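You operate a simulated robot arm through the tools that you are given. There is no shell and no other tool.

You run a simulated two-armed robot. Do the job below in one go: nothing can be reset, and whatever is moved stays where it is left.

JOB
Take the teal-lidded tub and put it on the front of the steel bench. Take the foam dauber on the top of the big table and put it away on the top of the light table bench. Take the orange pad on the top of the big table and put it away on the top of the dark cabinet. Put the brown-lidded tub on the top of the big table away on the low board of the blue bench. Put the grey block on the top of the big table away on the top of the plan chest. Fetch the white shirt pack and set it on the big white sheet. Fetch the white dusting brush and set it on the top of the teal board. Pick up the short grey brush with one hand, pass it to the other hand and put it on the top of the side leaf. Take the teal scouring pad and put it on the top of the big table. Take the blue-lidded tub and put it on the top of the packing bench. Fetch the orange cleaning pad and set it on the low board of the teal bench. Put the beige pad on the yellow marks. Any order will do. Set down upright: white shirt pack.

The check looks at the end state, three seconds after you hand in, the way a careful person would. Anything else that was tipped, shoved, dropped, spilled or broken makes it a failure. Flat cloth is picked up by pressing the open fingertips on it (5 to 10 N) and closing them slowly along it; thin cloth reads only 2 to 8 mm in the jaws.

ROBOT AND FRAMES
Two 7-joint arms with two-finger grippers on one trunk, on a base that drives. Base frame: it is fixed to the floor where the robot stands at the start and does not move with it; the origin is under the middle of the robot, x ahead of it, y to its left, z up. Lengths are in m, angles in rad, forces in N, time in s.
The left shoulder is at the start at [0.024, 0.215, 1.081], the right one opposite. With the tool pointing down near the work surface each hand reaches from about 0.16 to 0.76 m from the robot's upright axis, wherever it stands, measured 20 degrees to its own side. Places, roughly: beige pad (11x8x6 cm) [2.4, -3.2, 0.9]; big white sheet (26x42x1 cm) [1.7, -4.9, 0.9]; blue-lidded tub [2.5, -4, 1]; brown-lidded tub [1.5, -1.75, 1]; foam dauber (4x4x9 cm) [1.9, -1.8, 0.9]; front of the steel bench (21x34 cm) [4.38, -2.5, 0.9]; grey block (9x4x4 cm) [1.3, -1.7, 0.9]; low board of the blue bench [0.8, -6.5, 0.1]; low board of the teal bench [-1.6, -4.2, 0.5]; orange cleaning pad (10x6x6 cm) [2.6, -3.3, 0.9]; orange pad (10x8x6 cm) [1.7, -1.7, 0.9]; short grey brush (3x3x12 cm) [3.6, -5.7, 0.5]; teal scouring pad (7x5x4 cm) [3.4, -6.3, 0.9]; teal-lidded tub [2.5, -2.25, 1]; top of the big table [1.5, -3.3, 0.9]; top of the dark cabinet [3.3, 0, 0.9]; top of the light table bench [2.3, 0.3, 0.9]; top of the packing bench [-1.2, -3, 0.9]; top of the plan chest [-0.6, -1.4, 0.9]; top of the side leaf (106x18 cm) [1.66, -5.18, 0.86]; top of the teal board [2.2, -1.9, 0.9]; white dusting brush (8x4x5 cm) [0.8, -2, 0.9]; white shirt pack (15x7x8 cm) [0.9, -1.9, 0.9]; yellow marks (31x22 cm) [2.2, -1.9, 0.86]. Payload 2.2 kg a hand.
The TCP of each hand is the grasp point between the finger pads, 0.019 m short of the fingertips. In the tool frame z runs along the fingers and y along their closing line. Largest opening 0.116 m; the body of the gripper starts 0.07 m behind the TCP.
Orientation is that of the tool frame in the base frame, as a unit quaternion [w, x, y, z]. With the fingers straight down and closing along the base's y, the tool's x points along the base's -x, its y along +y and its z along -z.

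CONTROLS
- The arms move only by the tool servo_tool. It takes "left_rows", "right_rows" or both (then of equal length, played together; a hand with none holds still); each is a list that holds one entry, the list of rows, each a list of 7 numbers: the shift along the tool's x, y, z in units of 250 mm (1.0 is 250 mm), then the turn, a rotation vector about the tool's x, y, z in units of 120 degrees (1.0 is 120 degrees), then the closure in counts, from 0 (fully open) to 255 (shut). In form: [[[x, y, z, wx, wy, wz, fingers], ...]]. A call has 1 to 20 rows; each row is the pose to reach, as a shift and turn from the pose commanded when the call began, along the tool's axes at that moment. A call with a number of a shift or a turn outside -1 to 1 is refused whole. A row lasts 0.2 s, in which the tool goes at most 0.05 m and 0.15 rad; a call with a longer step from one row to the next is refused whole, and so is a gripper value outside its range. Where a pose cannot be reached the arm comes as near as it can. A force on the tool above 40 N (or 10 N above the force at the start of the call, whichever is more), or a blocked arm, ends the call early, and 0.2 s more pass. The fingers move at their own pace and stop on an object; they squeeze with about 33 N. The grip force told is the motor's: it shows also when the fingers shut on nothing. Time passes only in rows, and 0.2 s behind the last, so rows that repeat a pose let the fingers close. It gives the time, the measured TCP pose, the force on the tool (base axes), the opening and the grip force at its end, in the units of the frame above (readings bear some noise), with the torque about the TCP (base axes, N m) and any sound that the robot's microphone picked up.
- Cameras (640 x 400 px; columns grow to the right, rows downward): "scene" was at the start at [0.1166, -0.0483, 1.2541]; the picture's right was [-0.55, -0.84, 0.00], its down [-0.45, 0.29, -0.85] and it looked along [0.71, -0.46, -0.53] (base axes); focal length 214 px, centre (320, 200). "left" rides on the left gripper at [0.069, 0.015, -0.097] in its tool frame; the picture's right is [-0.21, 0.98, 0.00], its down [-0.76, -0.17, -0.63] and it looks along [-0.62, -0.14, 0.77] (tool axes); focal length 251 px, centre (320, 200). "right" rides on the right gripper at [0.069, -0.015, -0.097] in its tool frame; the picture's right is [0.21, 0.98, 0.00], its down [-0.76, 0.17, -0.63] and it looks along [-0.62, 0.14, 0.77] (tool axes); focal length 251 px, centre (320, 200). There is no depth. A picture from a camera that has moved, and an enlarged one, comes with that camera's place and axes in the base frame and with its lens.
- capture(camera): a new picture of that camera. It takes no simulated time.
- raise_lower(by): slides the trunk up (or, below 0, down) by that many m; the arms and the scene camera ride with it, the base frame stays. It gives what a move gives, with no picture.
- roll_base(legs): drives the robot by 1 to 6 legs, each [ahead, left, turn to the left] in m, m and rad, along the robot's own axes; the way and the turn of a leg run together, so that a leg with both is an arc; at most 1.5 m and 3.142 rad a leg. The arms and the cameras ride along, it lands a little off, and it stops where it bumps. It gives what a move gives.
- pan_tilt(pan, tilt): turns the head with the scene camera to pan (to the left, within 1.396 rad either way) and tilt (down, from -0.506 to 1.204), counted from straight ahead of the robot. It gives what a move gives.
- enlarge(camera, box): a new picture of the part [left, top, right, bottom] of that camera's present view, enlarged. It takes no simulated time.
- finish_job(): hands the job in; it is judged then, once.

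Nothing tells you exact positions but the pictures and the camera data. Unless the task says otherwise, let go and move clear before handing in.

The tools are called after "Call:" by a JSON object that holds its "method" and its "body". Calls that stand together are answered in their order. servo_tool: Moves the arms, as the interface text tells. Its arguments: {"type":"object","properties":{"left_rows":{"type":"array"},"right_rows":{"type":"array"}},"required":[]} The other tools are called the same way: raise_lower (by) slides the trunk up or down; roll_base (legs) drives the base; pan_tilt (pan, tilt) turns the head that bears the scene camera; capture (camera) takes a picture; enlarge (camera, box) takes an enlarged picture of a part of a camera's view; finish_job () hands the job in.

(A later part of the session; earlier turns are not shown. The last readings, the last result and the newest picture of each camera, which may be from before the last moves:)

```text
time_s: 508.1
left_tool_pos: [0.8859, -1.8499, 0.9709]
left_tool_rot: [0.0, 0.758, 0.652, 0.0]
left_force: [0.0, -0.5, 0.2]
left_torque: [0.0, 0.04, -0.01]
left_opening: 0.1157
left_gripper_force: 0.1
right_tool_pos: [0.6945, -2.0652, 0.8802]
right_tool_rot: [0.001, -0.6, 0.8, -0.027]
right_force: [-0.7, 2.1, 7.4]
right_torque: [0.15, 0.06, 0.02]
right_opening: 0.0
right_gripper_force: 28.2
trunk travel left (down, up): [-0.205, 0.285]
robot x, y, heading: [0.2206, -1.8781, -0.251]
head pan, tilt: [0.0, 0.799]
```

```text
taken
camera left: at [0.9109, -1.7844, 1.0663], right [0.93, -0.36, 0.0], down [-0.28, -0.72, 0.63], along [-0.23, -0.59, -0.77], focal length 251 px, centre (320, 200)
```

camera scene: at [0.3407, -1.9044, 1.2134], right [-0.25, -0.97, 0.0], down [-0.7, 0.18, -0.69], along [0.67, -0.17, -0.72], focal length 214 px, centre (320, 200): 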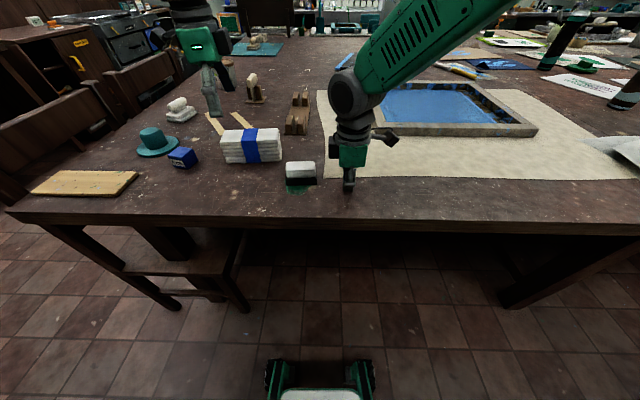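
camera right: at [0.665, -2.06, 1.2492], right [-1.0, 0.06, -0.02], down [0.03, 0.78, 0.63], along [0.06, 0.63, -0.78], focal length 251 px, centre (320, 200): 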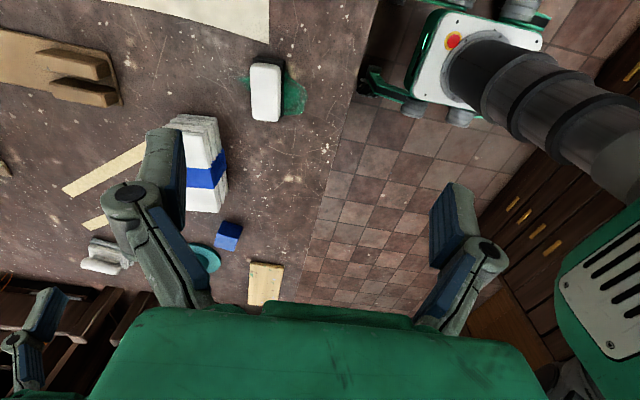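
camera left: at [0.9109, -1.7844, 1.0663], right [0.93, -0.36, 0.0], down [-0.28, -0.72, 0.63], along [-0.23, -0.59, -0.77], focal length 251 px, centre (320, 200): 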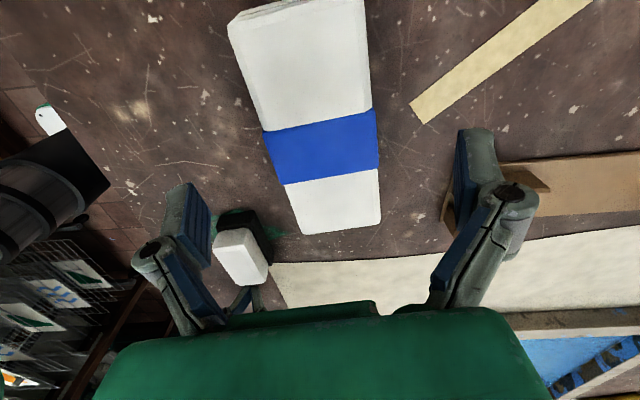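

Call:
{"method": "servo_tool", "body": {"left_rows": [[[0.02, 0.02, 0.1, 0, 0, 0, 0], [0.03, 0.02, 0.2, 0, 0, 0, 0], [0.03, 0.02, 0.28, 0, 0, 0, 0], [0.03, 0.02, 0.31, 0, 0, 0, 0], [0.03, 0.02, 0.31, 0, 0, 0, 60], [0.03, 0.02, 0.31, 0, 0, 0, 120], [0.03, 0.02, 0.31, 0, 0, 0, 255], [0.03, 0.02, 0.31, 0, 0, 0, 255], [0.03, 0.02, 0.31, 0, 0, 0, 255]]]}}

Call:
{"method": "capture", "body": {"camera": "left"}}

```text
time_s: 510.1
left_tool_pos: [0.8909, -1.8444, 0.8935]
left_tool_rot: [0.0, 0.759, 0.652, 0.0]
left_force: [0.1, -0.4, 0.2]
left_torque: [-0.01, 0.11, -0.05]
left_opening: 0.0634
left_gripper_force: 32.6
right_tool_pos: [0.6945, -2.0658, 0.8782]
right_tool_rot: [0.001, -0.599, 0.8, -0.028]
right_force: [-0.4, -0.6, 8.9]
right_torque: [0.11, 0.03, 0.0]
right_opening: 0.0
right_gripper_force: 28.6
trunk travel left (down, up): [-0.205, 0.285]
robot x, y, heading: [0.2203, -1.8745, -0.246]
head pan, tilt: [0.0, 0.799]
```

```text
taken
camera left: at [0.9165, -1.7779, 0.9891], right [0.93, -0.36, 0.0], down [-0.28, -0.72, 0.63], along [-0.23, -0.59, -0.77], focal length 251 px, centre (320, 200)
```

left: 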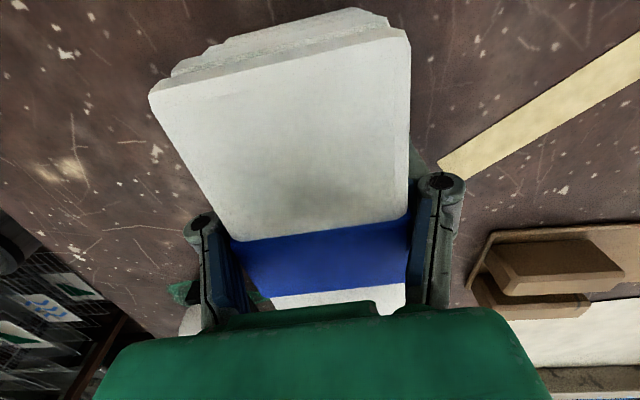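

Shirt pack gripped. Lift it straight up.

Call:
{"method": "servo_tool", "body": {"left_rows": [[[0, 0, -0.06, 0, 0, 0, 255], [0, 0, -0.14, 0, 0, 0, 255], [0, 0, -0.24, 0, 0, 0, 255], [0, 0, -0.36, 0, 0, 0, 255], [0, -0.06, -0.48, 0, 0, 0, 255], [0.04, -0.12, -0.6, 0, 0, 0, 255], [0.1, -0.18, -0.7, 0, 0, 0, 255], [0.16, -0.24, -0.76, 0, 0, 0, 255], [0.2, -0.3, -0.8, 0, 0, 0, 255], [0.2, -0.3, -0.8, 0, 0, 0, 255]]]}}

Call:
{"method": "capture", "body": {"camera": "left"}}

Call:
{"method": "capture", "body": {"camera": "scene"}}

```text
time_s: 512.2
left_tool_pos: [0.8251, -1.7812, 1.0938]
left_tool_rot: [0.0, 0.758, 0.653, 0.0]
left_force: [-0.4, -0.3, -1.1]
left_torque: [0.0, 0.03, -0.02]
left_opening: 0.0634
left_gripper_force: 33.4
right_tool_pos: [0.6951, -2.0667, 0.8791]
right_tool_rot: [0.001, -0.6, 0.8, -0.028]
right_force: [0.8, 0.0, 8.4]
right_torque: [0.09, 0.05, 0.02]
right_opening: 0.0
right_gripper_force: 28.1
trunk travel left (down, up): [-0.205, 0.285]
robot x, y, heading: [0.22, -1.8795, -0.243]
head pan, tilt: [0.0, 0.799]
```

```text
taken
camera left: at [0.8499, -1.7156, 1.1893], right [0.93, -0.36, 0.0], down [-0.28, -0.72, 0.63], along [-0.23, -0.59, -0.77], focal length 251 px, centre (320, 200)
```

left: 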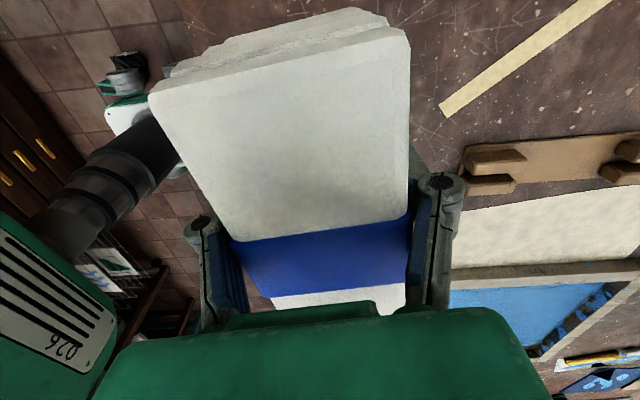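

```text
taken
camera scene: at [0.34, -1.9054, 1.2135], right [-0.25, -0.97, 0.0], down [-0.7, 0.18, -0.69], along [0.67, -0.17, -0.72], focal length 214 px, centre (320, 200)
```

scene: 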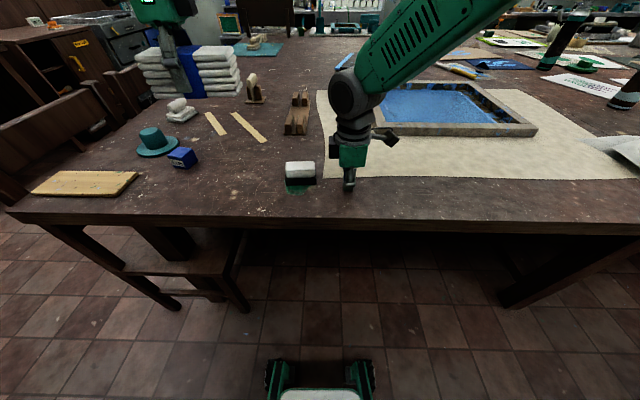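

Now the right hand: leave the brace, open, and go over the dusting brush.

Call:
{"method": "servo_tool", "body": {"right_rows": [[[0, 0, -0.1, -0.01, -0.008, 0, 255], [0, 0, -0.22, -0.022, -0.015, 0, 200], [0, 0, -0.34, -0.022, -0.015, 0, 100], [-0.1, -0.02, -0.4, -0.022, -0.015, 0, 0], [-0.2, -0.04, -0.4, -0.022, -0.015, 0, 0], [-0.3, -0.06, -0.4, -0.022, -0.015, 0, 0], [-0.4, -0.07, -0.4, -0.022, -0.015, 0, 0], [-0.5, -0.084, -0.4, -0.022, -0.015, 0, 0], [-0.5, -0.084, -0.4, -0.022, -0.015, 0, 0]]]}}

Call:
{"method": "capture", "body": {"camera": "right"}}

```text
time_s: 514.2
left_tool_pos: [0.8252, -1.7826, 1.093]
left_tool_rot: [0.0, 0.758, 0.652, 0.0]
left_force: [0.2, -0.2, -1.3]
left_torque: [0.02, -0.02, -0.02]
left_opening: 0.0634
left_gripper_force: 32.4
right_tool_pos: [0.7489, -1.9492, 0.9765]
right_tool_rot: [0.001, -0.598, 0.801, 0.002]
right_force: [1.0, 0.1, -0.5]
right_torque: [-0.03, 0.0, -0.06]
right_opening: 0.1157
right_gripper_force: 0.0
trunk travel left (down, up): [-0.205, 0.285]
robot x, y, heading: [0.2167, -1.8771, -0.244]
head pan, tilt: [0.0, 0.799]
```

```text
taken
camera right: at [0.7429, -2.0203, 1.0731], right [-1.0, 0.07, 0.0], down [0.06, 0.77, 0.64], along [0.04, 0.63, -0.77], focal length 251 px, centre (320, 200)
```

right: 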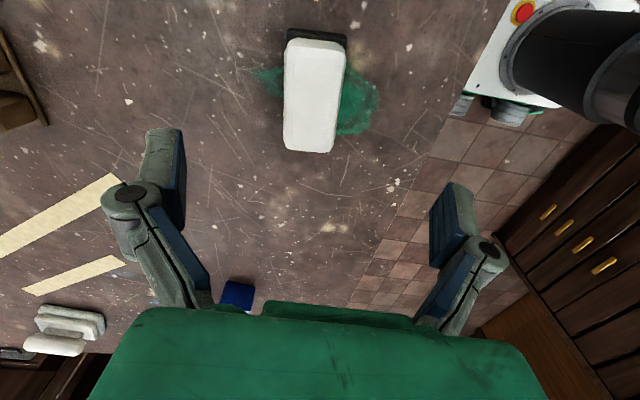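

Centre is 2 cm to the right along its length; adjust, lower and grip.

Call:
{"method": "servo_tool", "body": {"right_rows": [[[0.04, -0.01, 0.08, 0, 0, 0, 0], [0.084, -0.02, 0.16, 0, 0, 0, 0], [0.084, -0.02, 0.24, 0, 0, 0, 0], [0.084, -0.02, 0.32, 0, 0, 0, 0], [0.084, -0.02, 0.346, 0, 0, 0, 0], [0.084, -0.02, 0.346, 0, 0, 0, 80], [0.084, -0.02, 0.346, 0, 0, 0, 150], [0.084, -0.02, 0.346, 0, 0, 0, 255], [0.084, -0.02, 0.346, 0, 0, 0, 255], [0.084, -0.02, 0.346, 0, 0, 0, 255]]]}}

Call:
{"method": "capture", "body": {"camera": "right"}}

```text
time_s: 516.5
left_tool_pos: [0.8265, -1.7815, 1.0937]
left_tool_rot: [0.001, 0.758, 0.652, 0.001]
left_force: [1.3, -1.3, -1.1]
left_torque: [0.03, 0.01, 0.0]
left_opening: 0.0636
left_gripper_force: 32.9
right_tool_pos: [0.7454, -1.9686, 0.8879]
right_tool_rot: [-0.001, -0.6, 0.8, 0.001]
right_force: [0.1, -0.4, -0.3]
right_torque: [-0.01, 0.03, -0.01]
right_opening: 0.0397
right_gripper_force: 33.1
trunk travel left (down, up): [-0.205, 0.285]
robot x, y, heading: [0.2201, -1.8792, -0.245]
head pan, tilt: [0.0, 0.799]
```

```text
taken
camera right: at [0.7414, -2.0405, 0.9844], right [-1.0, 0.07, 0.0], down [0.05, 0.77, 0.63], along [0.04, 0.63, -0.77], focal length 251 px, centre (320, 200)
```

right: 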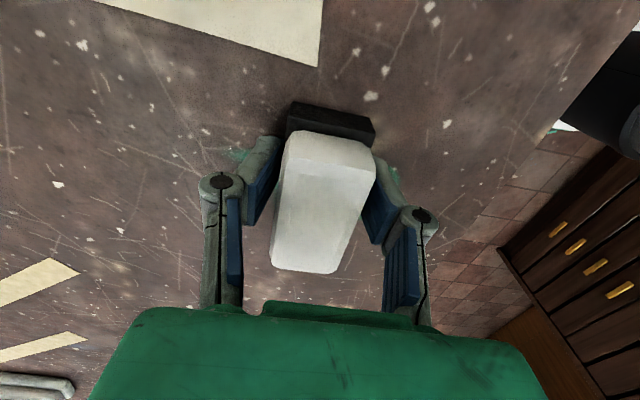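

Brush gripped. Lift it and pull both hands in for travel.

Call:
{"method": "servo_tool", "body": {"right_rows": [[[0, 0, -0.06, 0, 0, 0, 255], [0, 0, -0.14, 0, 0, 0, 255], [0, 0, -0.24, 0, 0, 0, 255], [0, 0, -0.36, 0, 0, 0, 255], [0, 0, -0.48, 0, 0, 0, 255], [0.08, 0.06, -0.6, 0, 0, 0, 255], [0.18, 0.14, -0.72, 0, 0, 0, 255], [0.28, 0.22, -0.8, 0, 0, 0, 255], [0.38, 0.32, -0.84, 0, 0, 0, 255], [0.48, 0.42, -0.84, 0, 0, 0, 255]]], "left_rows": [[[0, 0, 0, 0, 0, 0, 255], [0, 0, 0, 0, 0, 0, 255], [0, -0.1, -0.02, 0, 0, 0, 255], [0, -0.2, -0.04, 0, 0, 0, 255], [0, -0.3, -0.06, 0, 0, 0, 255], [0, -0.4, -0.08, 0, 0, 0, 255], [0, -0.5, -0.1, 0, 0, 0, 255], [0, -0.6, -0.1, 0, 0, 0, 255], [0, -0.7, -0.1, 0, 0, 0, 255], [0, -0.8, -0.1, 0, 0, 0, 255]]]}}

Call:
{"method": "roll_base", "body": {"legs": [[-0.12, 0, 0], [0, 0, 1.575], [0.95, 0, 0]]}}

Call:
{"method": "pan_tilt", "body": {"pan": -0.8, "tilt": 0.5}}

Call:
{"method": "capture", "body": {"camera": "scene"}}

```text
time_s: 518.6
left_tool_pos: [0.6255, -1.7498, 1.1203]
left_tool_rot: [0.002, 0.758, 0.652, 0.001]
left_force: [-0.6, -0.1, -1.5]
left_torque: [0.06, -0.07, 0.03]
left_opening: 0.0633
left_gripper_force: 32.8
right_tool_pos: [0.6094, -2.0536, 1.0981]
right_tool_rot: [0.0, -0.6, 0.8, -0.001]
right_force: [-0.8, 0.2, -0.3]
right_torque: [0.03, -0.04, 0.03]
right_opening: 0.0398
right_gripper_force: 33.1
trunk travel left (down, up): [-0.205, 0.285]
robot x, y, heading: [0.2233, -1.8821, -0.249]
head pan, tilt: [0.0, 0.799]
```

```text
time_s: 528.2
left_tool_pos: [0.2608, -0.5223, 1.1189]
left_tool_rot: [0.0, 0.091, 0.996, 0.0]
left_force: [0.3, 0.4, -1.5]
left_torque: [0.03, 0.06, 0.04]
left_opening: 0.0633
left_gripper_force: 33.0
right_tool_pos: [0.5626, -0.5478, 1.0978]
right_tool_rot: [0.001, 0.987, -0.158, 0.0]
right_force: [-0.6, 0.0, -1.3]
right_torque: [-0.02, 0.0, 0.0]
right_opening: 0.04
right_gripper_force: 32.9
trunk travel left (down, up): [-0.205, 0.285]
robot x, y, heading: [0.3759, -0.9297, 1.288]
head pan, tilt: [0.0, 0.799]
```

```text
time_s: 529.4
left_tool_pos: [0.2592, -0.5236, 1.1188]
left_tool_rot: [0.0, 0.091, 0.996, 0.002]
left_force: [-0.4, -0.5, -1.1]
left_torque: [0.0, 0.01, -0.01]
left_opening: 0.0634
left_gripper_force: 32.4
right_tool_pos: [0.5624, -0.5492, 1.0975]
right_tool_rot: [0.0, 0.987, -0.159, 0.0]
right_force: [0.6, 0.4, -0.9]
right_torque: [-0.01, -0.02, 0.02]
right_opening: 0.0396
right_gripper_force: 33.0
trunk travel left (down, up): [-0.205, 0.285]
robot x, y, heading: [0.3752, -0.9303, 1.291]
head pan, tilt: [-0.799, 0.499]
```

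```text
taken
camera scene: at [0.462, -0.8455, 1.2395], right [0.47, -0.88, 0.0], down [-0.42, -0.23, -0.88], along [0.77, 0.41, -0.48], focal length 214 px, centre (320, 200)
```

scene: 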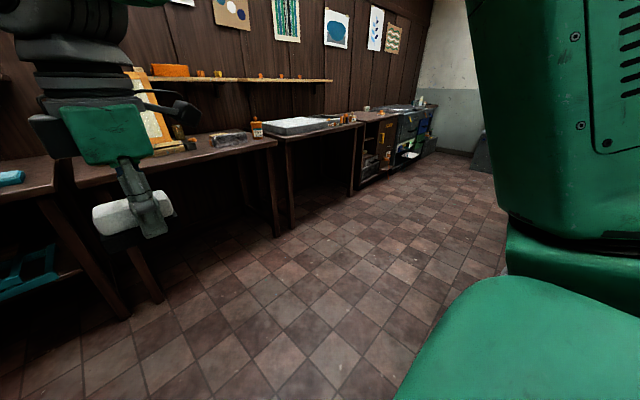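

Drive east along the aisle, then face the teal board.

Call:
{"method": "roll_base", "body": {"legs": [[0, 0, -1.32], [1.3, 0, 0], [0.92, 0, 0], [0, 0, -1.8]]}}

Call:
{"method": "pan_tilt", "body": {"pan": 0.0, "tilt": 0.75}}

Call:
{"method": "capture", "body": {"camera": "scene"}}

```text
time_s: 547.8
left_tool_pos: [2.7239, -1.3583, 1.1183]
left_tool_rot: [0.001, 0.999, -0.055, 0.0]
left_force: [0.3, -0.5, -1.5]
left_torque: [0.0, 0.01, -0.03]
left_opening: 0.0634
left_gripper_force: 32.9
right_tool_pos: [2.4194, -1.3534, 1.0997]
right_tool_rot: [0.001, 0.122, 0.993, 0.0]
right_force: [0.0, 0.0, -0.2]
right_torque: [0.02, 0.02, 0.03]
right_opening: 0.04
right_gripper_force: 33.1
trunk travel left (down, up): [-0.205, 0.285]
robot x, y, heading: [2.5828, -0.959, -1.78]
head pan, tilt: [-0.799, 0.499]
```

```text
time_s: 548.9
left_tool_pos: [2.7238, -1.3557, 1.1197]
left_tool_rot: [0.002, 0.998, -0.055, -0.001]
left_force: [0.2, 0.3, -0.6]
left_torque: [-0.01, -0.03, -0.01]
left_opening: 0.0634
left_gripper_force: 33.3
right_tool_pos: [2.4193, -1.3516, 1.0993]
right_tool_rot: [0.001, 0.122, 0.992, -0.001]
right_force: [-0.5, -0.8, -0.8]
right_torque: [0.02, 0.0, 0.04]
right_opening: 0.0397
right_gripper_force: 33.3
trunk travel left (down, up): [-0.205, 0.285]
robot x, y, heading: [2.5829, -0.9565, -1.783]
head pan, tilt: [0.0, 0.75]
```

```text
taken
camera scene: at [2.555, -1.0814, 1.2175], right [-0.98, 0.21, 0.0], down [0.14, 0.67, -0.73], along [-0.15, -0.71, -0.68], focal length 214 px, centre (320, 200)
```

scene: 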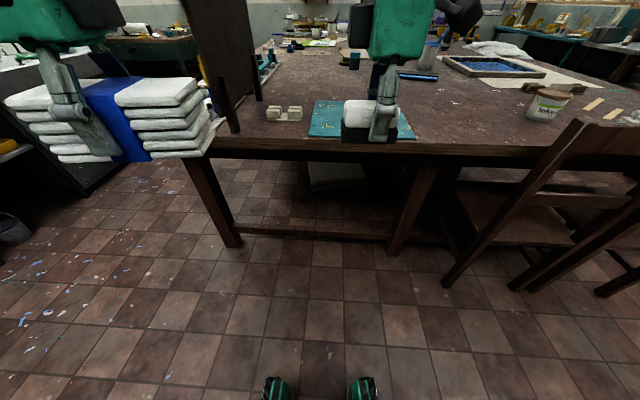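

Close in 0.33 m and look again.

Call:
{"method": "roll_base", "body": {"legs": [[0.33, 0, 0]]}}

Call:
{"method": "pan_tilt", "body": {"pan": -0.1, "tilt": 0.85}}

Call:
{"method": "pan_tilt", "body": {"pan": -0.1, "tilt": 0.85}}

Call:
{"method": "pan_tilt", "body": {"pan": -0.1, "tilt": 0.85}}

Call:
{"method": "capture", "body": {"camera": "scene"}}

Call:
{"method": "capture", "body": {"camera": "right"}}

```text
time_s: 551.1
left_tool_pos: [2.6549, -1.6767, 1.1188]
left_tool_rot: [0.002, 0.998, -0.055, 0.001]
left_force: [0.0, -0.4, -1.0]
left_torque: [0.02, 0.01, 0.03]
left_opening: 0.0635
left_gripper_force: 33.4
right_tool_pos: [2.3506, -1.6728, 1.0977]
right_tool_rot: [0.001, 0.123, 0.992, -0.001]
right_force: [-0.7, 0.1, -0.4]
right_torque: [-0.01, 0.04, 0.02]
right_opening: 0.0398
right_gripper_force: 32.5
trunk travel left (down, up): [-0.205, 0.285]
robot x, y, heading: [2.5105, -1.2759, -1.783]
head pan, tilt: [0.0, 0.75]
```

```text
time_s: 551.8
left_tool_pos: [2.6546, -1.6747, 1.1197]
left_tool_rot: [0.003, 0.998, -0.056, 0.0]
left_force: [0.2, 0.0, -2.1]
left_torque: [0.0, -0.02, -0.01]
left_opening: 0.0637
left_gripper_force: 33.1
right_tool_pos: [2.3506, -1.6696, 1.0988]
right_tool_rot: [0.001, 0.123, 0.992, -0.002]
right_force: [0.1, 0.6, -0.8]
right_torque: [-0.03, -0.01, -0.04]
right_opening: 0.0398
right_gripper_force: 33.0
trunk travel left (down, up): [-0.205, 0.285]
robot x, y, heading: [2.5093, -1.2788, -1.782]
head pan, tilt: [-0.099, 0.85]
```

```text
time_s: 552.4
left_tool_pos: [2.6545, -1.6759, 1.1198]
left_tool_rot: [0.004, 0.998, -0.056, 0.0]
left_force: [0.1, -0.7, -1.3]
left_torque: [0.0, 0.01, -0.04]
left_opening: 0.0635
left_gripper_force: 33.2
right_tool_pos: [2.351, -1.671, 1.0995]
right_tool_rot: [0.001, 0.124, 0.992, -0.002]
right_force: [0.2, 0.1, 0.0]
right_torque: [0.02, 0.03, -0.01]
right_opening: 0.0396
right_gripper_force: 33.3
trunk travel left (down, up): [-0.205, 0.285]
robot x, y, heading: [2.5135, -1.2845, -1.782]
head pan, tilt: [-0.099, 0.85]
```

```text
time_s: 553.0
left_tool_pos: [2.6536, -1.6737, 1.1198]
left_tool_rot: [0.002, 0.998, -0.056, 0.0]
left_force: [-0.2, 0.0, -1.8]
left_torque: [-0.01, -0.03, 0.03]
left_opening: 0.0635
left_gripper_force: 32.7
right_tool_pos: [2.3499, -1.6708, 1.0997]
right_tool_rot: [0.0, 0.123, 0.992, -0.002]
right_force: [-0.3, 0.4, -0.8]
right_torque: [-0.03, -0.01, -0.01]
right_opening: 0.0396
right_gripper_force: 32.8
trunk travel left (down, up): [-0.205, 0.285]
robot x, y, heading: [2.5095, -1.2817, -1.782]
head pan, tilt: [-0.099, 0.85]
```

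```text
taken
camera scene: at [2.48, -1.3955, 1.2095], right [-0.95, 0.3, 0.0], down [0.23, 0.72, -0.66], along [-0.2, -0.63, -0.75], focal length 214 px, centre (320, 200)
```

scene: 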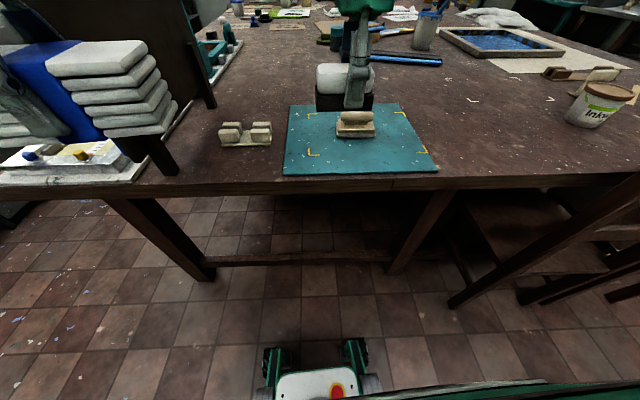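

```text
taken
camera right: at [2.2801, -1.6682, 1.1958], right [0.03, 1.0, 0.0], down [0.77, -0.02, 0.63], along [0.63, -0.02, -0.77], focal length 251 px, centre (320, 200)
```

right: 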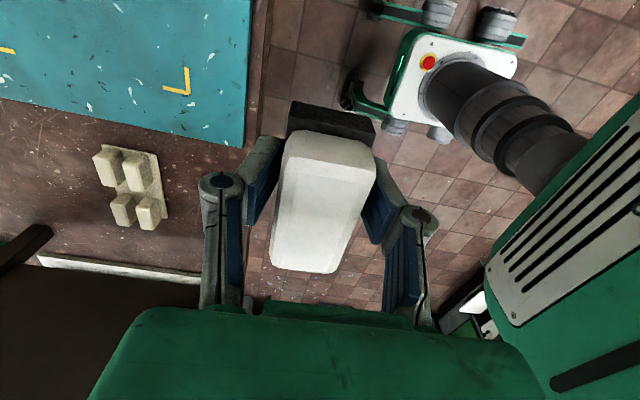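

Calm. Brush goes on the board's front strip, before the beige pad, at about (2.248,-1.80).

Call:
{"method": "servo_tool", "body": {"right_rows": [[[0.06, -0.12, 0, 0, 0, 0, 255], [0.12, -0.24, 0, 0, 0, 0, 255], [0.18, -0.36, 0, 0, 0, 0, 255], [0.24, -0.48, 0, 0, 0, 0, 255], [0.27, -0.6, 0, 0, 0, 0, 255], [0.27, -0.6, 0.14, 0, 0, 0, 255], [0.27, -0.6, 0.28, 0, 0, 0, 255], [0.27, -0.6, 0.42, 0, 0, 0, 255], [0.27, -0.6, 0.56, 0, 0, 0, 255], [0.27, -0.6, 0.68, 0, 0, 0, 255], [0.27, -0.6, 0.68, 0, 0, 0, 255]]]}}

Call:
{"method": "capture", "body": {"camera": "right"}}

Call:
{"method": "enlarge", "body": {"camera": "scene", "box": [260, 70, 460, 200]}}

```text
time_s: 555.4
left_tool_pos: [2.6539, -1.6756, 1.1201]
left_tool_rot: [0.004, 0.998, -0.056, -0.001]
left_force: [-0.4, 0.2, -1.1]
left_torque: [-0.03, 0.04, 0.02]
left_opening: 0.0633
left_gripper_force: 32.5
right_tool_pos: [2.2474, -1.8022, 0.9303]
right_tool_rot: [0.001, 0.123, 0.992, -0.001]
right_force: [-0.3, 0.2, -0.7]
right_torque: [0.0, 0.03, 0.02]
right_opening: 0.0398
right_gripper_force: 33.0
trunk travel left (down, up): [-0.205, 0.285]
robot x, y, heading: [2.5122, -1.2831, -1.781]
head pan, tilt: [-0.099, 0.85]
```

```text
taken
camera right: at [2.1771, -1.799, 1.0266], right [0.03, 1.0, 0.0], down [0.77, -0.02, 0.63], along [0.63, -0.02, -0.77], focal length 251 px, centre (320, 200)
```

right: 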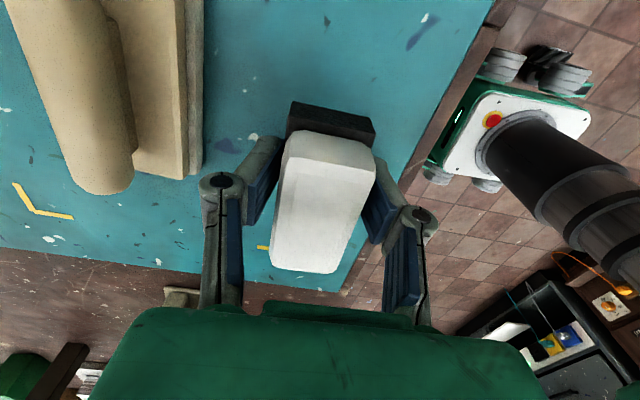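

```text
3.08 times, centred on (360, 135) of scene
camera zoom: at [2.4796, -1.396, 1.2095], right [-0.95, 0.3, 0.0], down [0.23, 0.72, -0.66], along [-0.2, -0.63, -0.75], focal length 660 px, centre (197, 400)
```

zoom: 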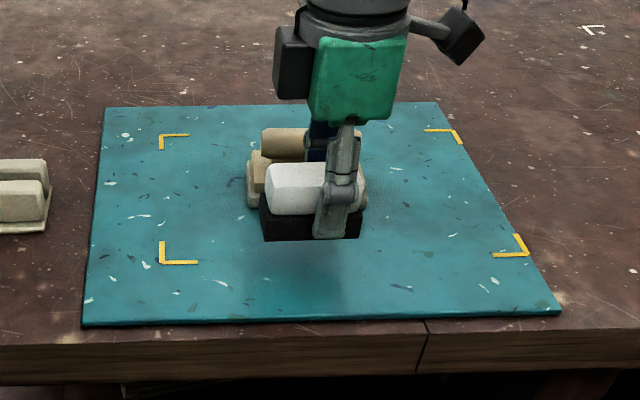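

Call:
{"method": "servo_tool", "body": {"right_rows": [[[0, 0, 0.06, 0, 0, 0, 255], [0, 0, 0.1, 0, 0, 0, 255], [0, 0, 0.1, 0, 0, 0, 255]]]}}

Call:
{"method": "servo_tool", "body": {"right_rows": [[[0, 0, 0.02, 0, 0, 0, 255], [0, 0, 0.03, 0, 0, 0, 255], [0, 0, 0.03, 0, 0, 0, 255]]]}}

Call:
{"method": "servo_tool", "body": {"right_rows": [[[0, 0, 0.015, 0, 0, 0, 255], [0, 0, 0.02, 0, 0, 0, 255], [0, 0, 0.02, 0, 0, 0, 255]]]}}

```text
time_s: 556.1
left_tool_pos: [2.6546, -1.6755, 1.12]
left_tool_rot: [0.003, 0.998, -0.056, 0.0]
left_force: [-0.1, 0.0, -1.5]
left_torque: [0.02, -0.02, 0.0]
left_opening: 0.0637
left_gripper_force: 32.8
right_tool_pos: [2.248, -1.8016, 0.9047]
right_tool_rot: [0.001, 0.124, 0.992, -0.002]
right_force: [0.9, -0.2, -0.7]
right_torque: [-0.01, 0.04, 0.01]
right_opening: 0.0398
right_gripper_force: 33.2
trunk travel left (down, up): [-0.205, 0.285]
robot x, y, heading: [2.5114, -1.28, -1.779]
head pan, tilt: [-0.099, 0.85]
```

```text
time_s: 557.0
left_tool_pos: [2.6542, -1.6751, 1.1201]
left_tool_rot: [0.003, 0.998, -0.055, 0.0]
left_force: [0.0, 0.1, -0.8]
left_torque: [0.01, 0.0, -0.01]
left_opening: 0.0637
left_gripper_force: 33.5
right_tool_pos: [2.2486, -1.8017, 0.8968]
right_tool_rot: [0.001, 0.124, 0.992, -0.002]
right_force: [-0.1, 0.5, -0.7]
right_torque: [-0.03, 0.0, 0.02]
right_opening: 0.0399
right_gripper_force: 32.8
trunk travel left (down, up): [-0.205, 0.285]
robot x, y, heading: [2.5138, -1.28, -1.783]
head pan, tilt: [-0.099, 0.85]
```

```text
time_s: 557.8
left_tool_pos: [2.6556, -1.6729, 1.1207]
left_tool_rot: [0.003, 0.998, -0.056, 0.0]
left_force: [0.0, 0.5, -2.4]
left_torque: [0.01, -0.02, 0.0]
left_opening: 0.0634
left_gripper_force: 32.8
right_tool_pos: [2.2489, -1.8011, 0.8963]
right_tool_rot: [0.002, 0.124, 0.992, -0.006]
right_force: [-2.5, -4.0, 26.8]
right_torque: [0.01, 0.15, -0.03]
right_opening: 0.0396
right_gripper_force: 33.4
trunk travel left (down, up): [-0.205, 0.285]
robot x, y, heading: [2.5152, -1.2822, -1.78]
head pan, tilt: [-0.099, 0.85]
```

Contact. Release with a small opening, then rise.

Call:
{"method": "servo_tool", "body": {"right_rows": [[[0, 0, -0.01, 0, 0, 0, 230], [0, 0, -0.016, 0, 0, 0, 150], [0, 0, -0.016, 0, 0, 0, 120], [0, 0, -0.016, 0, 0, 0, 115], [0, 0, -0.06, 0, 0, 0, 115], [0, 0, -0.14, 0, 0, 0, 115], [0, 0, -0.26, 0, 0, 0, 115], [0, 0, -0.4, 0, 0, 0, 115], [0, 0, -0.54, 0, 0, 0, 60], [0, 0, -0.68, 0, 0, 0, 0], [0, 0, -0.82, 0, 0, 0, 0]]]}}

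Call:
{"method": "enlarge", "body": {"camera": "scene", "box": [260, 70, 460, 200]}}

```text
time_s: 560.1
left_tool_pos: [2.6551, -1.6738, 1.1212]
left_tool_rot: [0.002, 0.998, -0.056, 0.0]
left_force: [0.0, 0.0, -1.8]
left_torque: [0.03, -0.04, 0.0]
left_opening: 0.0631
left_gripper_force: 32.9
right_tool_pos: [2.2504, -1.8014, 1.0984]
right_tool_rot: [0.001, 0.121, 0.993, -0.001]
right_force: [-0.2, -0.3, 0.4]
right_torque: [0.01, 0.03, 0.03]
right_opening: 0.1159
right_gripper_force: 0.1
trunk travel left (down, up): [-0.205, 0.285]
robot x, y, heading: [2.5129, -1.2816, -1.78]
head pan, tilt: [-0.099, 0.85]
```

```text
3.08 times, centred on (360, 135) of scene
camera zoom: at [2.4799, -1.3958, 1.2094], right [-0.95, 0.3, 0.0], down [0.23, 0.72, -0.66], along [-0.2, -0.63, -0.75], focal length 660 px, centre (197, 400)
```

zoom: 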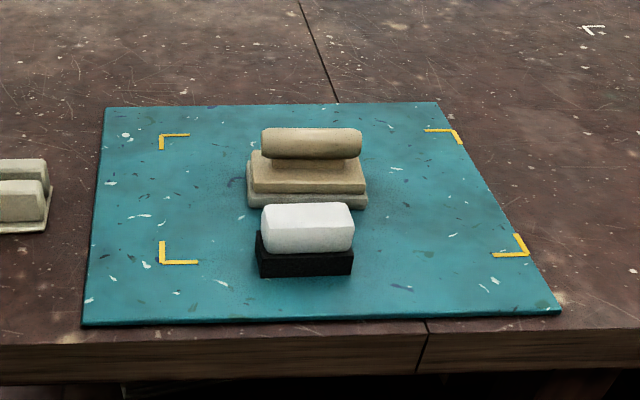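

Brush and pad both sit well on the teal board. Next the brown-lidded tub with the right hand: move along the front again.

Call:
{"method": "roll_base", "body": {"legs": [[-0.3, 0, 0], [0, 0, -1.483], [0.73, 0, 0], [0, 0, 1.433]]}}

Call:
{"method": "pan_tilt", "body": {"pan": -0.2, "tilt": 0.75}}

Call:
{"method": "capture", "body": {"camera": "scene"}}

```text
time_s: 573.0
left_tool_pos: [1.9787, -1.2933, 1.1199]
left_tool_rot: [0.003, 0.997, -0.076, 0.0]
left_force: [0.4, -0.1, -1.9]
left_torque: [0.0, -0.01, 0.0]
left_opening: 0.0635
left_gripper_force: 33.2
right_tool_pos: [1.5694, -1.4043, 1.0982]
right_tool_rot: [0.001, 0.143, 0.99, -0.002]
right_force: [0.1, -0.9, -0.4]
right_torque: [-0.04, -0.05, -0.01]
right_opening: 0.1162
right_gripper_force: 0.1
trunk travel left (down, up): [-0.205, 0.285]
robot x, y, heading: [1.8537, -0.8948, -1.821]
head pan, tilt: [-0.099, 0.85]
```

```text
time_s: 573.6
left_tool_pos: [1.9797, -1.2912, 1.1213]
left_tool_rot: [0.005, 0.997, -0.075, 0.0]
left_force: [-0.2, 0.2, -1.6]
left_torque: [-0.05, -0.03, 0.0]
left_opening: 0.0634
left_gripper_force: 33.2
right_tool_pos: [1.5707, -1.4015, 1.0989]
right_tool_rot: [0.001, 0.143, 0.99, -0.003]
right_force: [-0.7, 0.0, -0.4]
right_torque: [-0.02, -0.01, -0.01]
right_opening: 0.116
right_gripper_force: 0.0
trunk travel left (down, up): [-0.205, 0.285]
robot x, y, heading: [1.8554, -0.8914, -1.821]
head pan, tilt: [-0.201, 0.75]
```

```text
taken
camera scene: at [1.8066, -1.0092, 1.2174], right [-0.9, 0.44, 0.0], down [0.3, 0.62, -0.73], along [-0.32, -0.66, -0.68], focal length 214 px, centre (320, 200)
```

scene: 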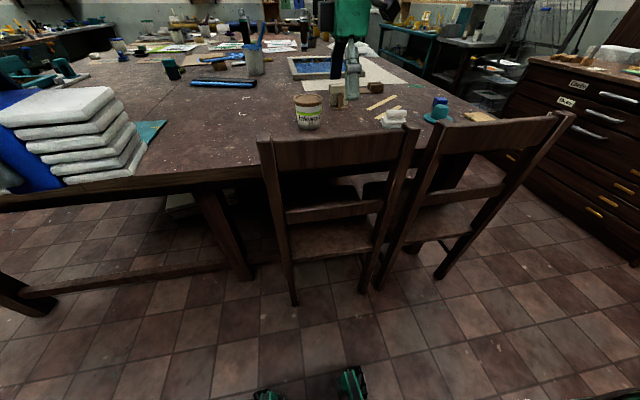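

Call:
{"method": "roll_base", "body": {"legs": [[0.24, 0, 0]]}}

Call:
{"method": "pan_tilt", "body": {"pan": -0.2, "tilt": 0.9}}

Call:
{"method": "pan_tilt", "body": {"pan": -0.2, "tilt": 0.9}}

Call:
{"method": "pan_tilt", "body": {"pan": -0.2, "tilt": 0.9}}

Call:
{"method": "capture", "body": {"camera": "scene"}}

Call:
{"method": "capture", "body": {"camera": "right"}}

```text
time_s: 575.4
left_tool_pos: [1.9218, -1.5223, 1.1208]
left_tool_rot: [0.003, 0.997, -0.076, 0.0]
left_force: [0.5, 1.4, -1.5]
left_torque: [0.0, -0.02, 0.01]
left_opening: 0.0634
left_gripper_force: 32.9
right_tool_pos: [1.5119, -1.6344, 1.0991]
right_tool_rot: [0.0, 0.142, 0.99, -0.002]
right_force: [0.1, -0.9, -0.6]
right_torque: [-0.01, -0.03, -0.07]
right_opening: 0.1159
right_gripper_force: 0.1
trunk travel left (down, up): [-0.205, 0.285]
robot x, y, heading: [1.7963, -1.1249, -1.818]
head pan, tilt: [-0.201, 0.75]
```

```text
time_s: 576.1
left_tool_pos: [1.9211, -1.5212, 1.1207]
left_tool_rot: [0.005, 0.997, -0.077, 0.0]
left_force: [-0.5, 1.0, -0.6]
left_torque: [0.01, -0.03, 0.01]
left_opening: 0.0634
left_gripper_force: 33.2
right_tool_pos: [1.5105, -1.6325, 1.0996]
right_tool_rot: [0.0, 0.142, 0.99, -0.004]
right_force: [1.0, -0.1, 0.6]
right_torque: [0.02, 0.01, 0.01]
right_opening: 0.1163
right_gripper_force: 0.0
trunk travel left (down, up): [-0.205, 0.285]
robot x, y, heading: [1.7917, -1.1233, -1.82]
head pan, tilt: [-0.201, 0.901]
```

```text
time_s: 576.7
left_tool_pos: [1.9226, -1.5207, 1.122]
left_tool_rot: [0.005, 0.997, -0.076, 0.0]
left_force: [0.0, -0.5, -2.4]
left_torque: [0.0, -0.01, 0.03]
left_opening: 0.0637
left_gripper_force: 33.0
right_tool_pos: [1.5107, -1.6314, 1.1001]
right_tool_rot: [0.0, 0.142, 0.99, -0.004]
right_force: [-0.7, -0.3, -0.2]
right_torque: [-0.01, 0.0, 0.0]
right_opening: 0.1159
right_gripper_force: 0.1
trunk travel left (down, up): [-0.205, 0.285]
robot x, y, heading: [1.7955, -1.1267, -1.82]
head pan, tilt: [-0.201, 0.901]
```

```text
time_s: 577.3
left_tool_pos: [1.9211, -1.5208, 1.1236]
left_tool_rot: [0.004, 0.997, -0.076, 0.0]
left_force: [0.2, -0.6, -1.9]
left_torque: [0.02, -0.01, -0.04]
left_opening: 0.0636
left_gripper_force: 32.9
right_tool_pos: [1.5133, -1.6307, 1.1006]
right_tool_rot: [0.0, 0.143, 0.99, -0.003]
right_force: [0.0, -0.7, -1.3]
right_torque: [0.03, 0.0, 0.03]
right_opening: 0.1161
right_gripper_force: 0.1
trunk travel left (down, up): [-0.205, 0.285]
robot x, y, heading: [1.7929, -1.1261, -1.821]
head pan, tilt: [-0.201, 0.901]
```

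```text
taken
camera scene: at [1.7506, -1.2348, 1.2055], right [-0.9, 0.43, 0.0], down [0.34, 0.71, -0.62], along [-0.27, -0.56, -0.79], focal length 214 px, centre (320, 200)
```

scene: 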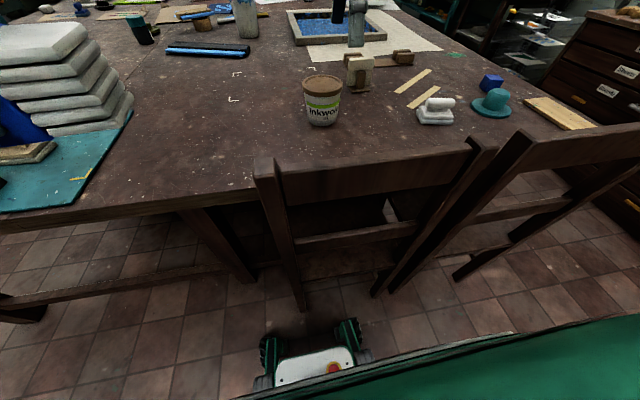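

```text
taken
camera right: at [1.4417, -1.6264, 1.1962], right [0.07, 1.0, -0.01], down [0.77, -0.05, 0.63], along [0.63, -0.05, -0.77], focal length 251 px, centre (320, 200)
```

right: 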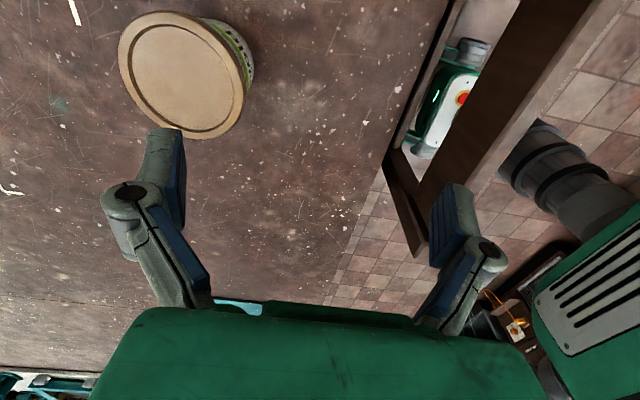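

Brown lid centre ≈(1.493,-1.749). Move the right hand above it and re-check centring.

Call:
{"method": "servo_tool", "body": {"right_rows": [[[-0.02, -0.1, 0, 0, 0, 0, 0], [-0.03, -0.2, 0, 0, 0, 0, 0], [-0.04, -0.3, 0, 0, 0, 0, 0], [-0.05, -0.4, 0, 0, 0, 0, 0], [-0.056, -0.476, 0, 0, 0, 0, 0], [-0.056, -0.476, 0.1, 0, 0, 0, 0], [-0.056, -0.476, 0.2, 0, 0, 0, 0], [-0.056, -0.476, 0.2, 0, 0, 0, 0]]]}}

Call:
{"method": "capture", "body": {"camera": "right"}}

```text
time_s: 579.1
left_tool_pos: [1.9229, -1.52, 1.1226]
left_tool_rot: [0.005, 0.997, -0.076, -0.001]
left_force: [0.4, -0.3, -1.8]
left_torque: [0.02, -0.01, 0.0]
left_opening: 0.0634
left_gripper_force: 32.9
right_tool_pos: [1.4927, -1.7522, 1.0508]
right_tool_rot: [0.001, 0.143, 0.99, -0.003]
right_force: [0.0, 0.3, 0.2]
right_torque: [0.02, 0.01, 0.03]
right_opening: 0.116
right_gripper_force: 0.1
right hand out of reach, approached as far as the arm can: row 5, 6
trunk travel left (down, up): [-0.205, 0.285]
robot x, y, heading: [1.7926, -1.1299, -1.824]
head pan, tilt: [-0.201, 0.901]
```

```text
taken
camera right: at [1.4209, -1.7473, 1.1475], right [0.07, 1.0, -0.01], down [0.77, -0.05, 0.63], along [0.63, -0.05, -0.77], focal length 251 px, centre (320, 200)
```

right: 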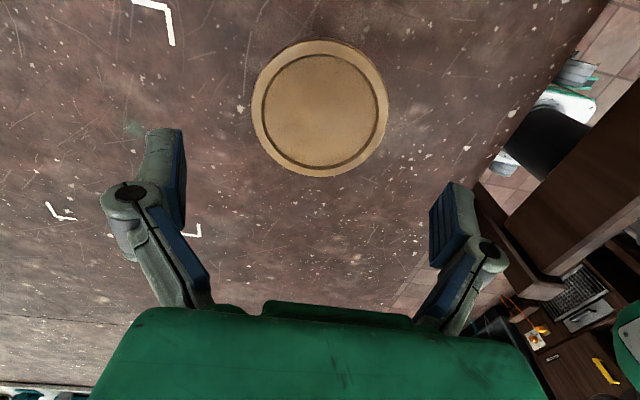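

Lid centred (z≈0.957). Descend so the pads meet the lid rim (TCP 0.952), then close.

Call:
{"method": "servo_tool", "body": {"right_rows": [[[0.012, -0.005, 0.1, 0, 0, 0, 0], [0.025, -0.011, 0.2, 0, 0, 0, 0], [0.025, -0.011, 0.3, 0, 0, 0, 0], [0.025, -0.011, 0.37, 0, 0, 0, 0], [0.025, -0.011, 0.395, 0, 0, 0, 0], [0.025, -0.011, 0.395, 0, 0, 0, 0]]]}}

Call:
{"method": "capture", "body": {"camera": "right"}}

Call:
{"method": "servo_tool", "body": {"right_rows": [[[0, 0, 0, 0, 0, 0, 20], [0, 0, 0, 0, 0, 0, 40], [0, 0, 0, 0, 0, 0, 80], [0, 0, 0, 0, 0, 0, 150], [0, 0, 0, 0, 0, 0, 255], [0, 0, 0, 0, 0, 0, 255]]]}}

Call:
{"method": "capture", "body": {"camera": "right"}}

```text
time_s: 580.4
left_tool_pos: [1.923, -1.5195, 1.123]
left_tool_rot: [0.006, 0.997, -0.076, 0.0]
left_force: [0.3, -0.4, -1.1]
left_torque: [0.05, -0.01, 0.0]
left_opening: 0.0632
left_gripper_force: 32.4
right_tool_pos: [1.4836, -1.7711, 0.9703]
right_tool_rot: [0.001, 0.143, 0.99, -0.009]
right_force: [2.7, 10.1, 24.2]
right_torque: [1.75, -0.47, 0.01]
right_opening: 0.1163
right_gripper_force: 0.1
right hand out of reach, approached as far as the arm can: row 1, 2, 3, 4, 5, 6
trunk travel left (down, up): [-0.205, 0.285]
robot x, y, heading: [1.7973, -1.1238, -1.823]
head pan, tilt: [-0.201, 0.901]
stopped in row 6 (right hand): the force on the tool passed its limit at 44 N (the readings are from after the stop); the commanded pose is now the measured one
```

```text
taken
camera right: at [1.4137, -1.7646, 1.0663], right [0.07, 1.0, -0.02], down [0.77, -0.04, 0.63], along [0.63, -0.06, -0.77], focal length 251 px, centre (320, 200)
```

right: 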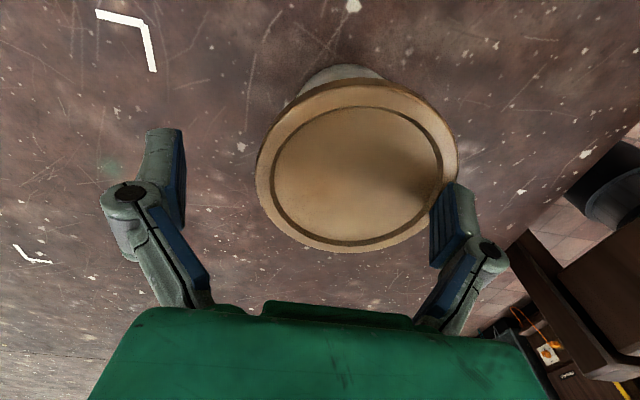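

```text
time_s: 581.1
left_tool_pos: [1.9217, -1.5154, 1.1238]
left_tool_rot: [0.007, 0.997, -0.076, -0.001]
left_force: [-1.4, -0.1, -1.3]
left_torque: [0.01, -0.03, -0.03]
left_opening: 0.0634
left_gripper_force: 33.2
right_tool_pos: [1.4834, -1.7697, 0.9759]
right_tool_rot: [0.001, 0.142, 0.99, -0.012]
right_force: [3.4, 6.2, 28.8]
right_torque: [1.58, -0.4, -0.02]
right_opening: 0.0918
right_gripper_force: 8.8
trunk travel left (down, up): [-0.205, 0.285]
robot x, y, heading: [1.7939, -1.1253, -1.819]
head pan, tilt: [-0.201, 0.901]
stopped in row 3 (right hand): the force on the tool passed its limit at 43 N (the readings are from after the stop); the commanded pose is now the measured one
```

```text
taken
camera right: at [1.4138, -1.762, 1.0725], right [0.07, 1.0, -0.03], down [0.77, -0.04, 0.63], along [0.63, -0.06, -0.77], focal length 251 px, centre (320, 200)
```

right: 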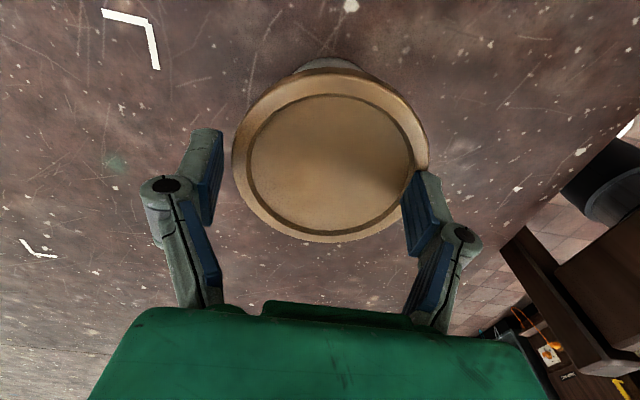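

The hand drifted 2 cm forward and a finger landed on the lid. Lift straight away and reopen.

Call:
{"method": "servo_tool", "body": {"right_rows": [[[0, 0, -0.06, 0, 0, 0, 60], [0, 0, -0.14, 0, 0, 0, 30], [0, 0, -0.24, 0, 0, 0, 0], [0, 0, -0.32, 0, 0, 0, 0], [0, 0, -0.32, 0, 0, 0, 0]]]}}

Call:
{"method": "capture", "body": {"camera": "right"}}

Call:
{"method": "enlarge", "body": {"camera": "scene", "box": [240, 30, 420, 150]}}

```text
time_s: 582.3
left_tool_pos: [1.9194, -1.5191, 1.1204]
left_tool_rot: [0.002, 0.997, -0.076, 0.001]
left_force: [-0.2, 0.7, -1.8]
left_torque: [-0.02, -0.03, 0.03]
left_opening: 0.0635
left_gripper_force: 33.2
right_tool_pos: [1.4807, -1.7614, 1.0381]
right_tool_rot: [0.001, 0.144, 0.99, -0.008]
right_force: [0.1, -0.3, 0.3]
right_torque: [0.02, -0.03, 0.01]
right_opening: 0.1158
right_gripper_force: 0.1
right hand out of reach, approached as far as the arm can: row 2, 3, 4, 5
trunk travel left (down, up): [-0.205, 0.285]
robot x, y, heading: [1.7918, -1.1265, -1.816]
head pan, tilt: [-0.201, 0.901]
```

```text
taken
camera right: at [1.4108, -1.7546, 1.1332], right [0.07, 1.0, -0.02], down [0.77, -0.04, 0.63], along [0.63, -0.06, -0.77], focal length 251 px, centre (320, 200)
```

right: 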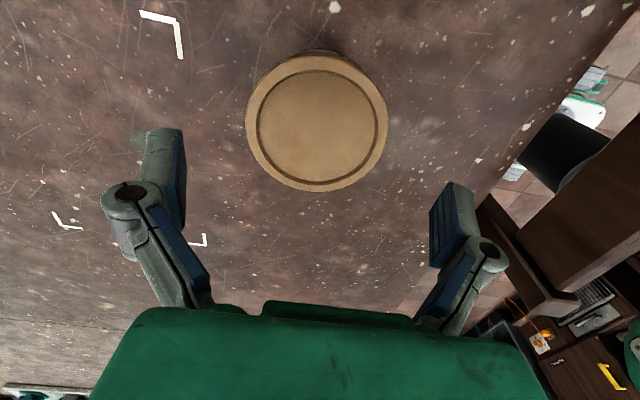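

```text
3.33 times, centred on (330, 90) of scene
camera zoom: at [1.7505, -1.2364, 1.2054], right [-0.9, 0.44, 0.0], down [0.34, 0.71, -0.62], along [-0.27, -0.56, -0.79], focal length 715 px, centre (287, 567)
```

zoom: 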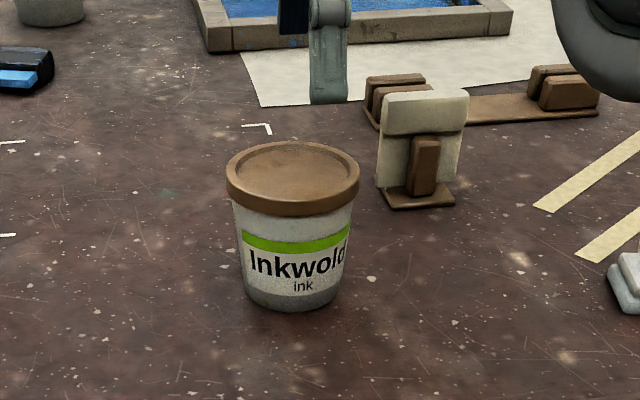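

The tub is unharmed and upright. I'm at the arm's limit here, so I'll reposition the robot 12 cm to the left (without strafing) so the tub lies on the right arm's own side.

Call:
{"method": "servo_tool", "body": {"right_rows": [[[0, 0.05, -0.06, 0, 0, 0, 0], [0, 0.15, -0.14, 0, 0, 0, 0], [0, 0.25, -0.22, 0, 0, 0, 0], [0, 0.35, -0.24, 0, 0, 0, 0], [0, 0.45, -0.24, 0, 0, 0, 0]]]}}

Call:
{"method": "roll_base", "body": {"legs": [[-0.15, 0, 0], [0, 0, 0.68], [0.19, 0, 0], [0, 0, -0.69]]}}

Call:
{"method": "pan_tilt", "body": {"pan": -0.3, "tilt": 0.9}}

Call:
{"method": "pan_tilt", "body": {"pan": -0.3, "tilt": 0.9}}

Call:
{"method": "pan_tilt", "body": {"pan": -0.3, "tilt": 0.9}}

Call:
{"method": "capture", "body": {"camera": "right"}}

Call:
{"method": "capture", "body": {"camera": "scene"}}

```text
time_s: 583.5
left_tool_pos: [1.9209, -1.5169, 1.1218]
left_tool_rot: [0.004, 0.997, -0.075, 0.001]
left_force: [0.8, -0.2, -1.4]
left_torque: [-0.03, -0.01, -0.03]
left_opening: 0.0632
left_gripper_force: 32.7
right_tool_pos: [1.5126, -1.6472, 1.0942]
right_tool_rot: [0.001, 0.143, 0.99, -0.009]
right_force: [0.1, 0.6, 0.0]
right_torque: [-0.05, -0.01, -0.02]
right_opening: 0.1158
right_gripper_force: 0.1
trunk travel left (down, up): [-0.205, 0.285]
robot x, y, heading: [1.7963, -1.1271, -1.821]
head pan, tilt: [-0.201, 0.901]
```

```text
time_s: 589.6
left_tool_pos: [2.0433, -1.5457, 1.1218]
left_tool_rot: [0.004, 0.997, -0.072, 0.0]
left_force: [0.7, 0.3, -0.7]
left_torque: [0.02, -0.02, 0.0]
left_opening: 0.0634
left_gripper_force: 32.8
right_tool_pos: [1.6358, -1.6791, 1.0947]
right_tool_rot: [0.001, 0.139, 0.99, -0.008]
right_force: [0.4, -0.5, 0.4]
right_torque: [0.03, 0.02, 0.0]
right_opening: 0.1157
right_gripper_force: 0.0
trunk travel left (down, up): [-0.205, 0.285]
robot x, y, heading: [1.9086, -1.1532, -1.813]
head pan, tilt: [-0.201, 0.901]
```

```text
time_s: 590.3
left_tool_pos: [2.0414, -1.5424, 1.1211]
left_tool_rot: [0.001, 0.997, -0.071, 0.001]
left_force: [0.7, 0.3, -1.7]
left_torque: [0.0, -0.01, 0.01]
left_opening: 0.0634
left_gripper_force: 33.2
right_tool_pos: [1.6359, -1.6754, 1.0963]
right_tool_rot: [0.001, 0.14, 0.99, -0.01]
right_force: [-0.1, -0.1, 0.3]
right_torque: [0.02, 0.01, 0.02]
right_opening: 0.116
right_gripper_force: 0.2
trunk travel left (down, up): [-0.205, 0.285]
robot x, y, heading: [1.9115, -1.1565, -1.816]
head pan, tilt: [-0.3, 0.901]
```

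```text
time_s: 590.9
left_tool_pos: [2.04, -1.5411, 1.1199]
left_tool_rot: [0.001, 0.997, -0.072, 0.002]
left_force: [0.4, -0.9, -1.2]
left_torque: [-0.04, -0.01, 0.01]
left_opening: 0.0637
left_gripper_force: 32.5
right_tool_pos: [1.6341, -1.6736, 1.0947]
right_tool_rot: [0.001, 0.14, 0.99, -0.01]
right_force: [-0.3, -0.4, -0.5]
right_torque: [0.02, 0.01, 0.0]
right_opening: 0.1159
right_gripper_force: 0.1
trunk travel left (down, up): [-0.205, 0.285]
robot x, y, heading: [1.9149, -1.1585, -1.812]
head pan, tilt: [-0.3, 0.901]
```

```text
time_s: 591.5
left_tool_pos: [2.041, -1.5421, 1.1195]
left_tool_rot: [0.001, 0.997, -0.072, 0.001]
left_force: [0.0, -0.1, -2.1]
left_torque: [0.03, 0.0, 0.03]
left_opening: 0.0634
left_gripper_force: 33.1
right_tool_pos: [1.6337, -1.6752, 1.0963]
right_tool_rot: [0.001, 0.139, 0.99, -0.009]
right_force: [0.2, 0.4, 0.0]
right_torque: [0.02, -0.01, -0.01]
right_opening: 0.1159
right_gripper_force: 0.1
trunk travel left (down, up): [-0.205, 0.285]
robot x, y, heading: [1.9124, -1.1537, -1.813]
head pan, tilt: [-0.3, 0.901]
```

```text
taken
camera right: at [1.5636, -1.669, 1.1915], right [0.06, 1.0, -0.02], down [0.77, -0.04, 0.63], along [0.63, -0.05, -0.77], focal length 251 px, centre (320, 200)
```

right: 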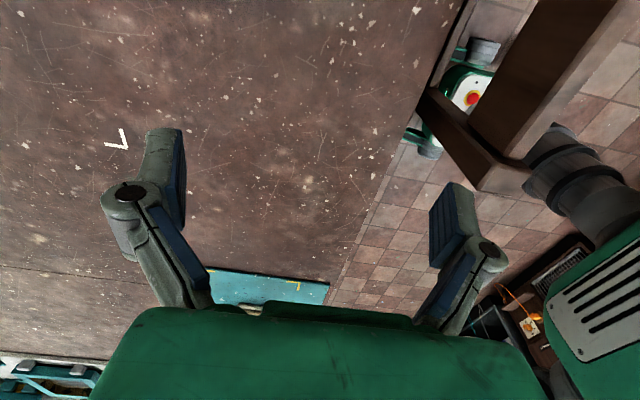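

```text
taken
camera scene: at [1.8619, -1.2594, 1.2055], right [-0.86, 0.52, 0.0], down [0.4, 0.67, -0.62], along [-0.32, -0.53, -0.79], focal length 214 px, centre (320, 200)
```

scene: 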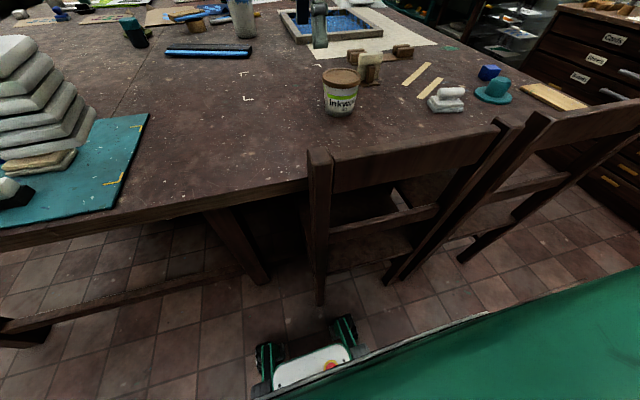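

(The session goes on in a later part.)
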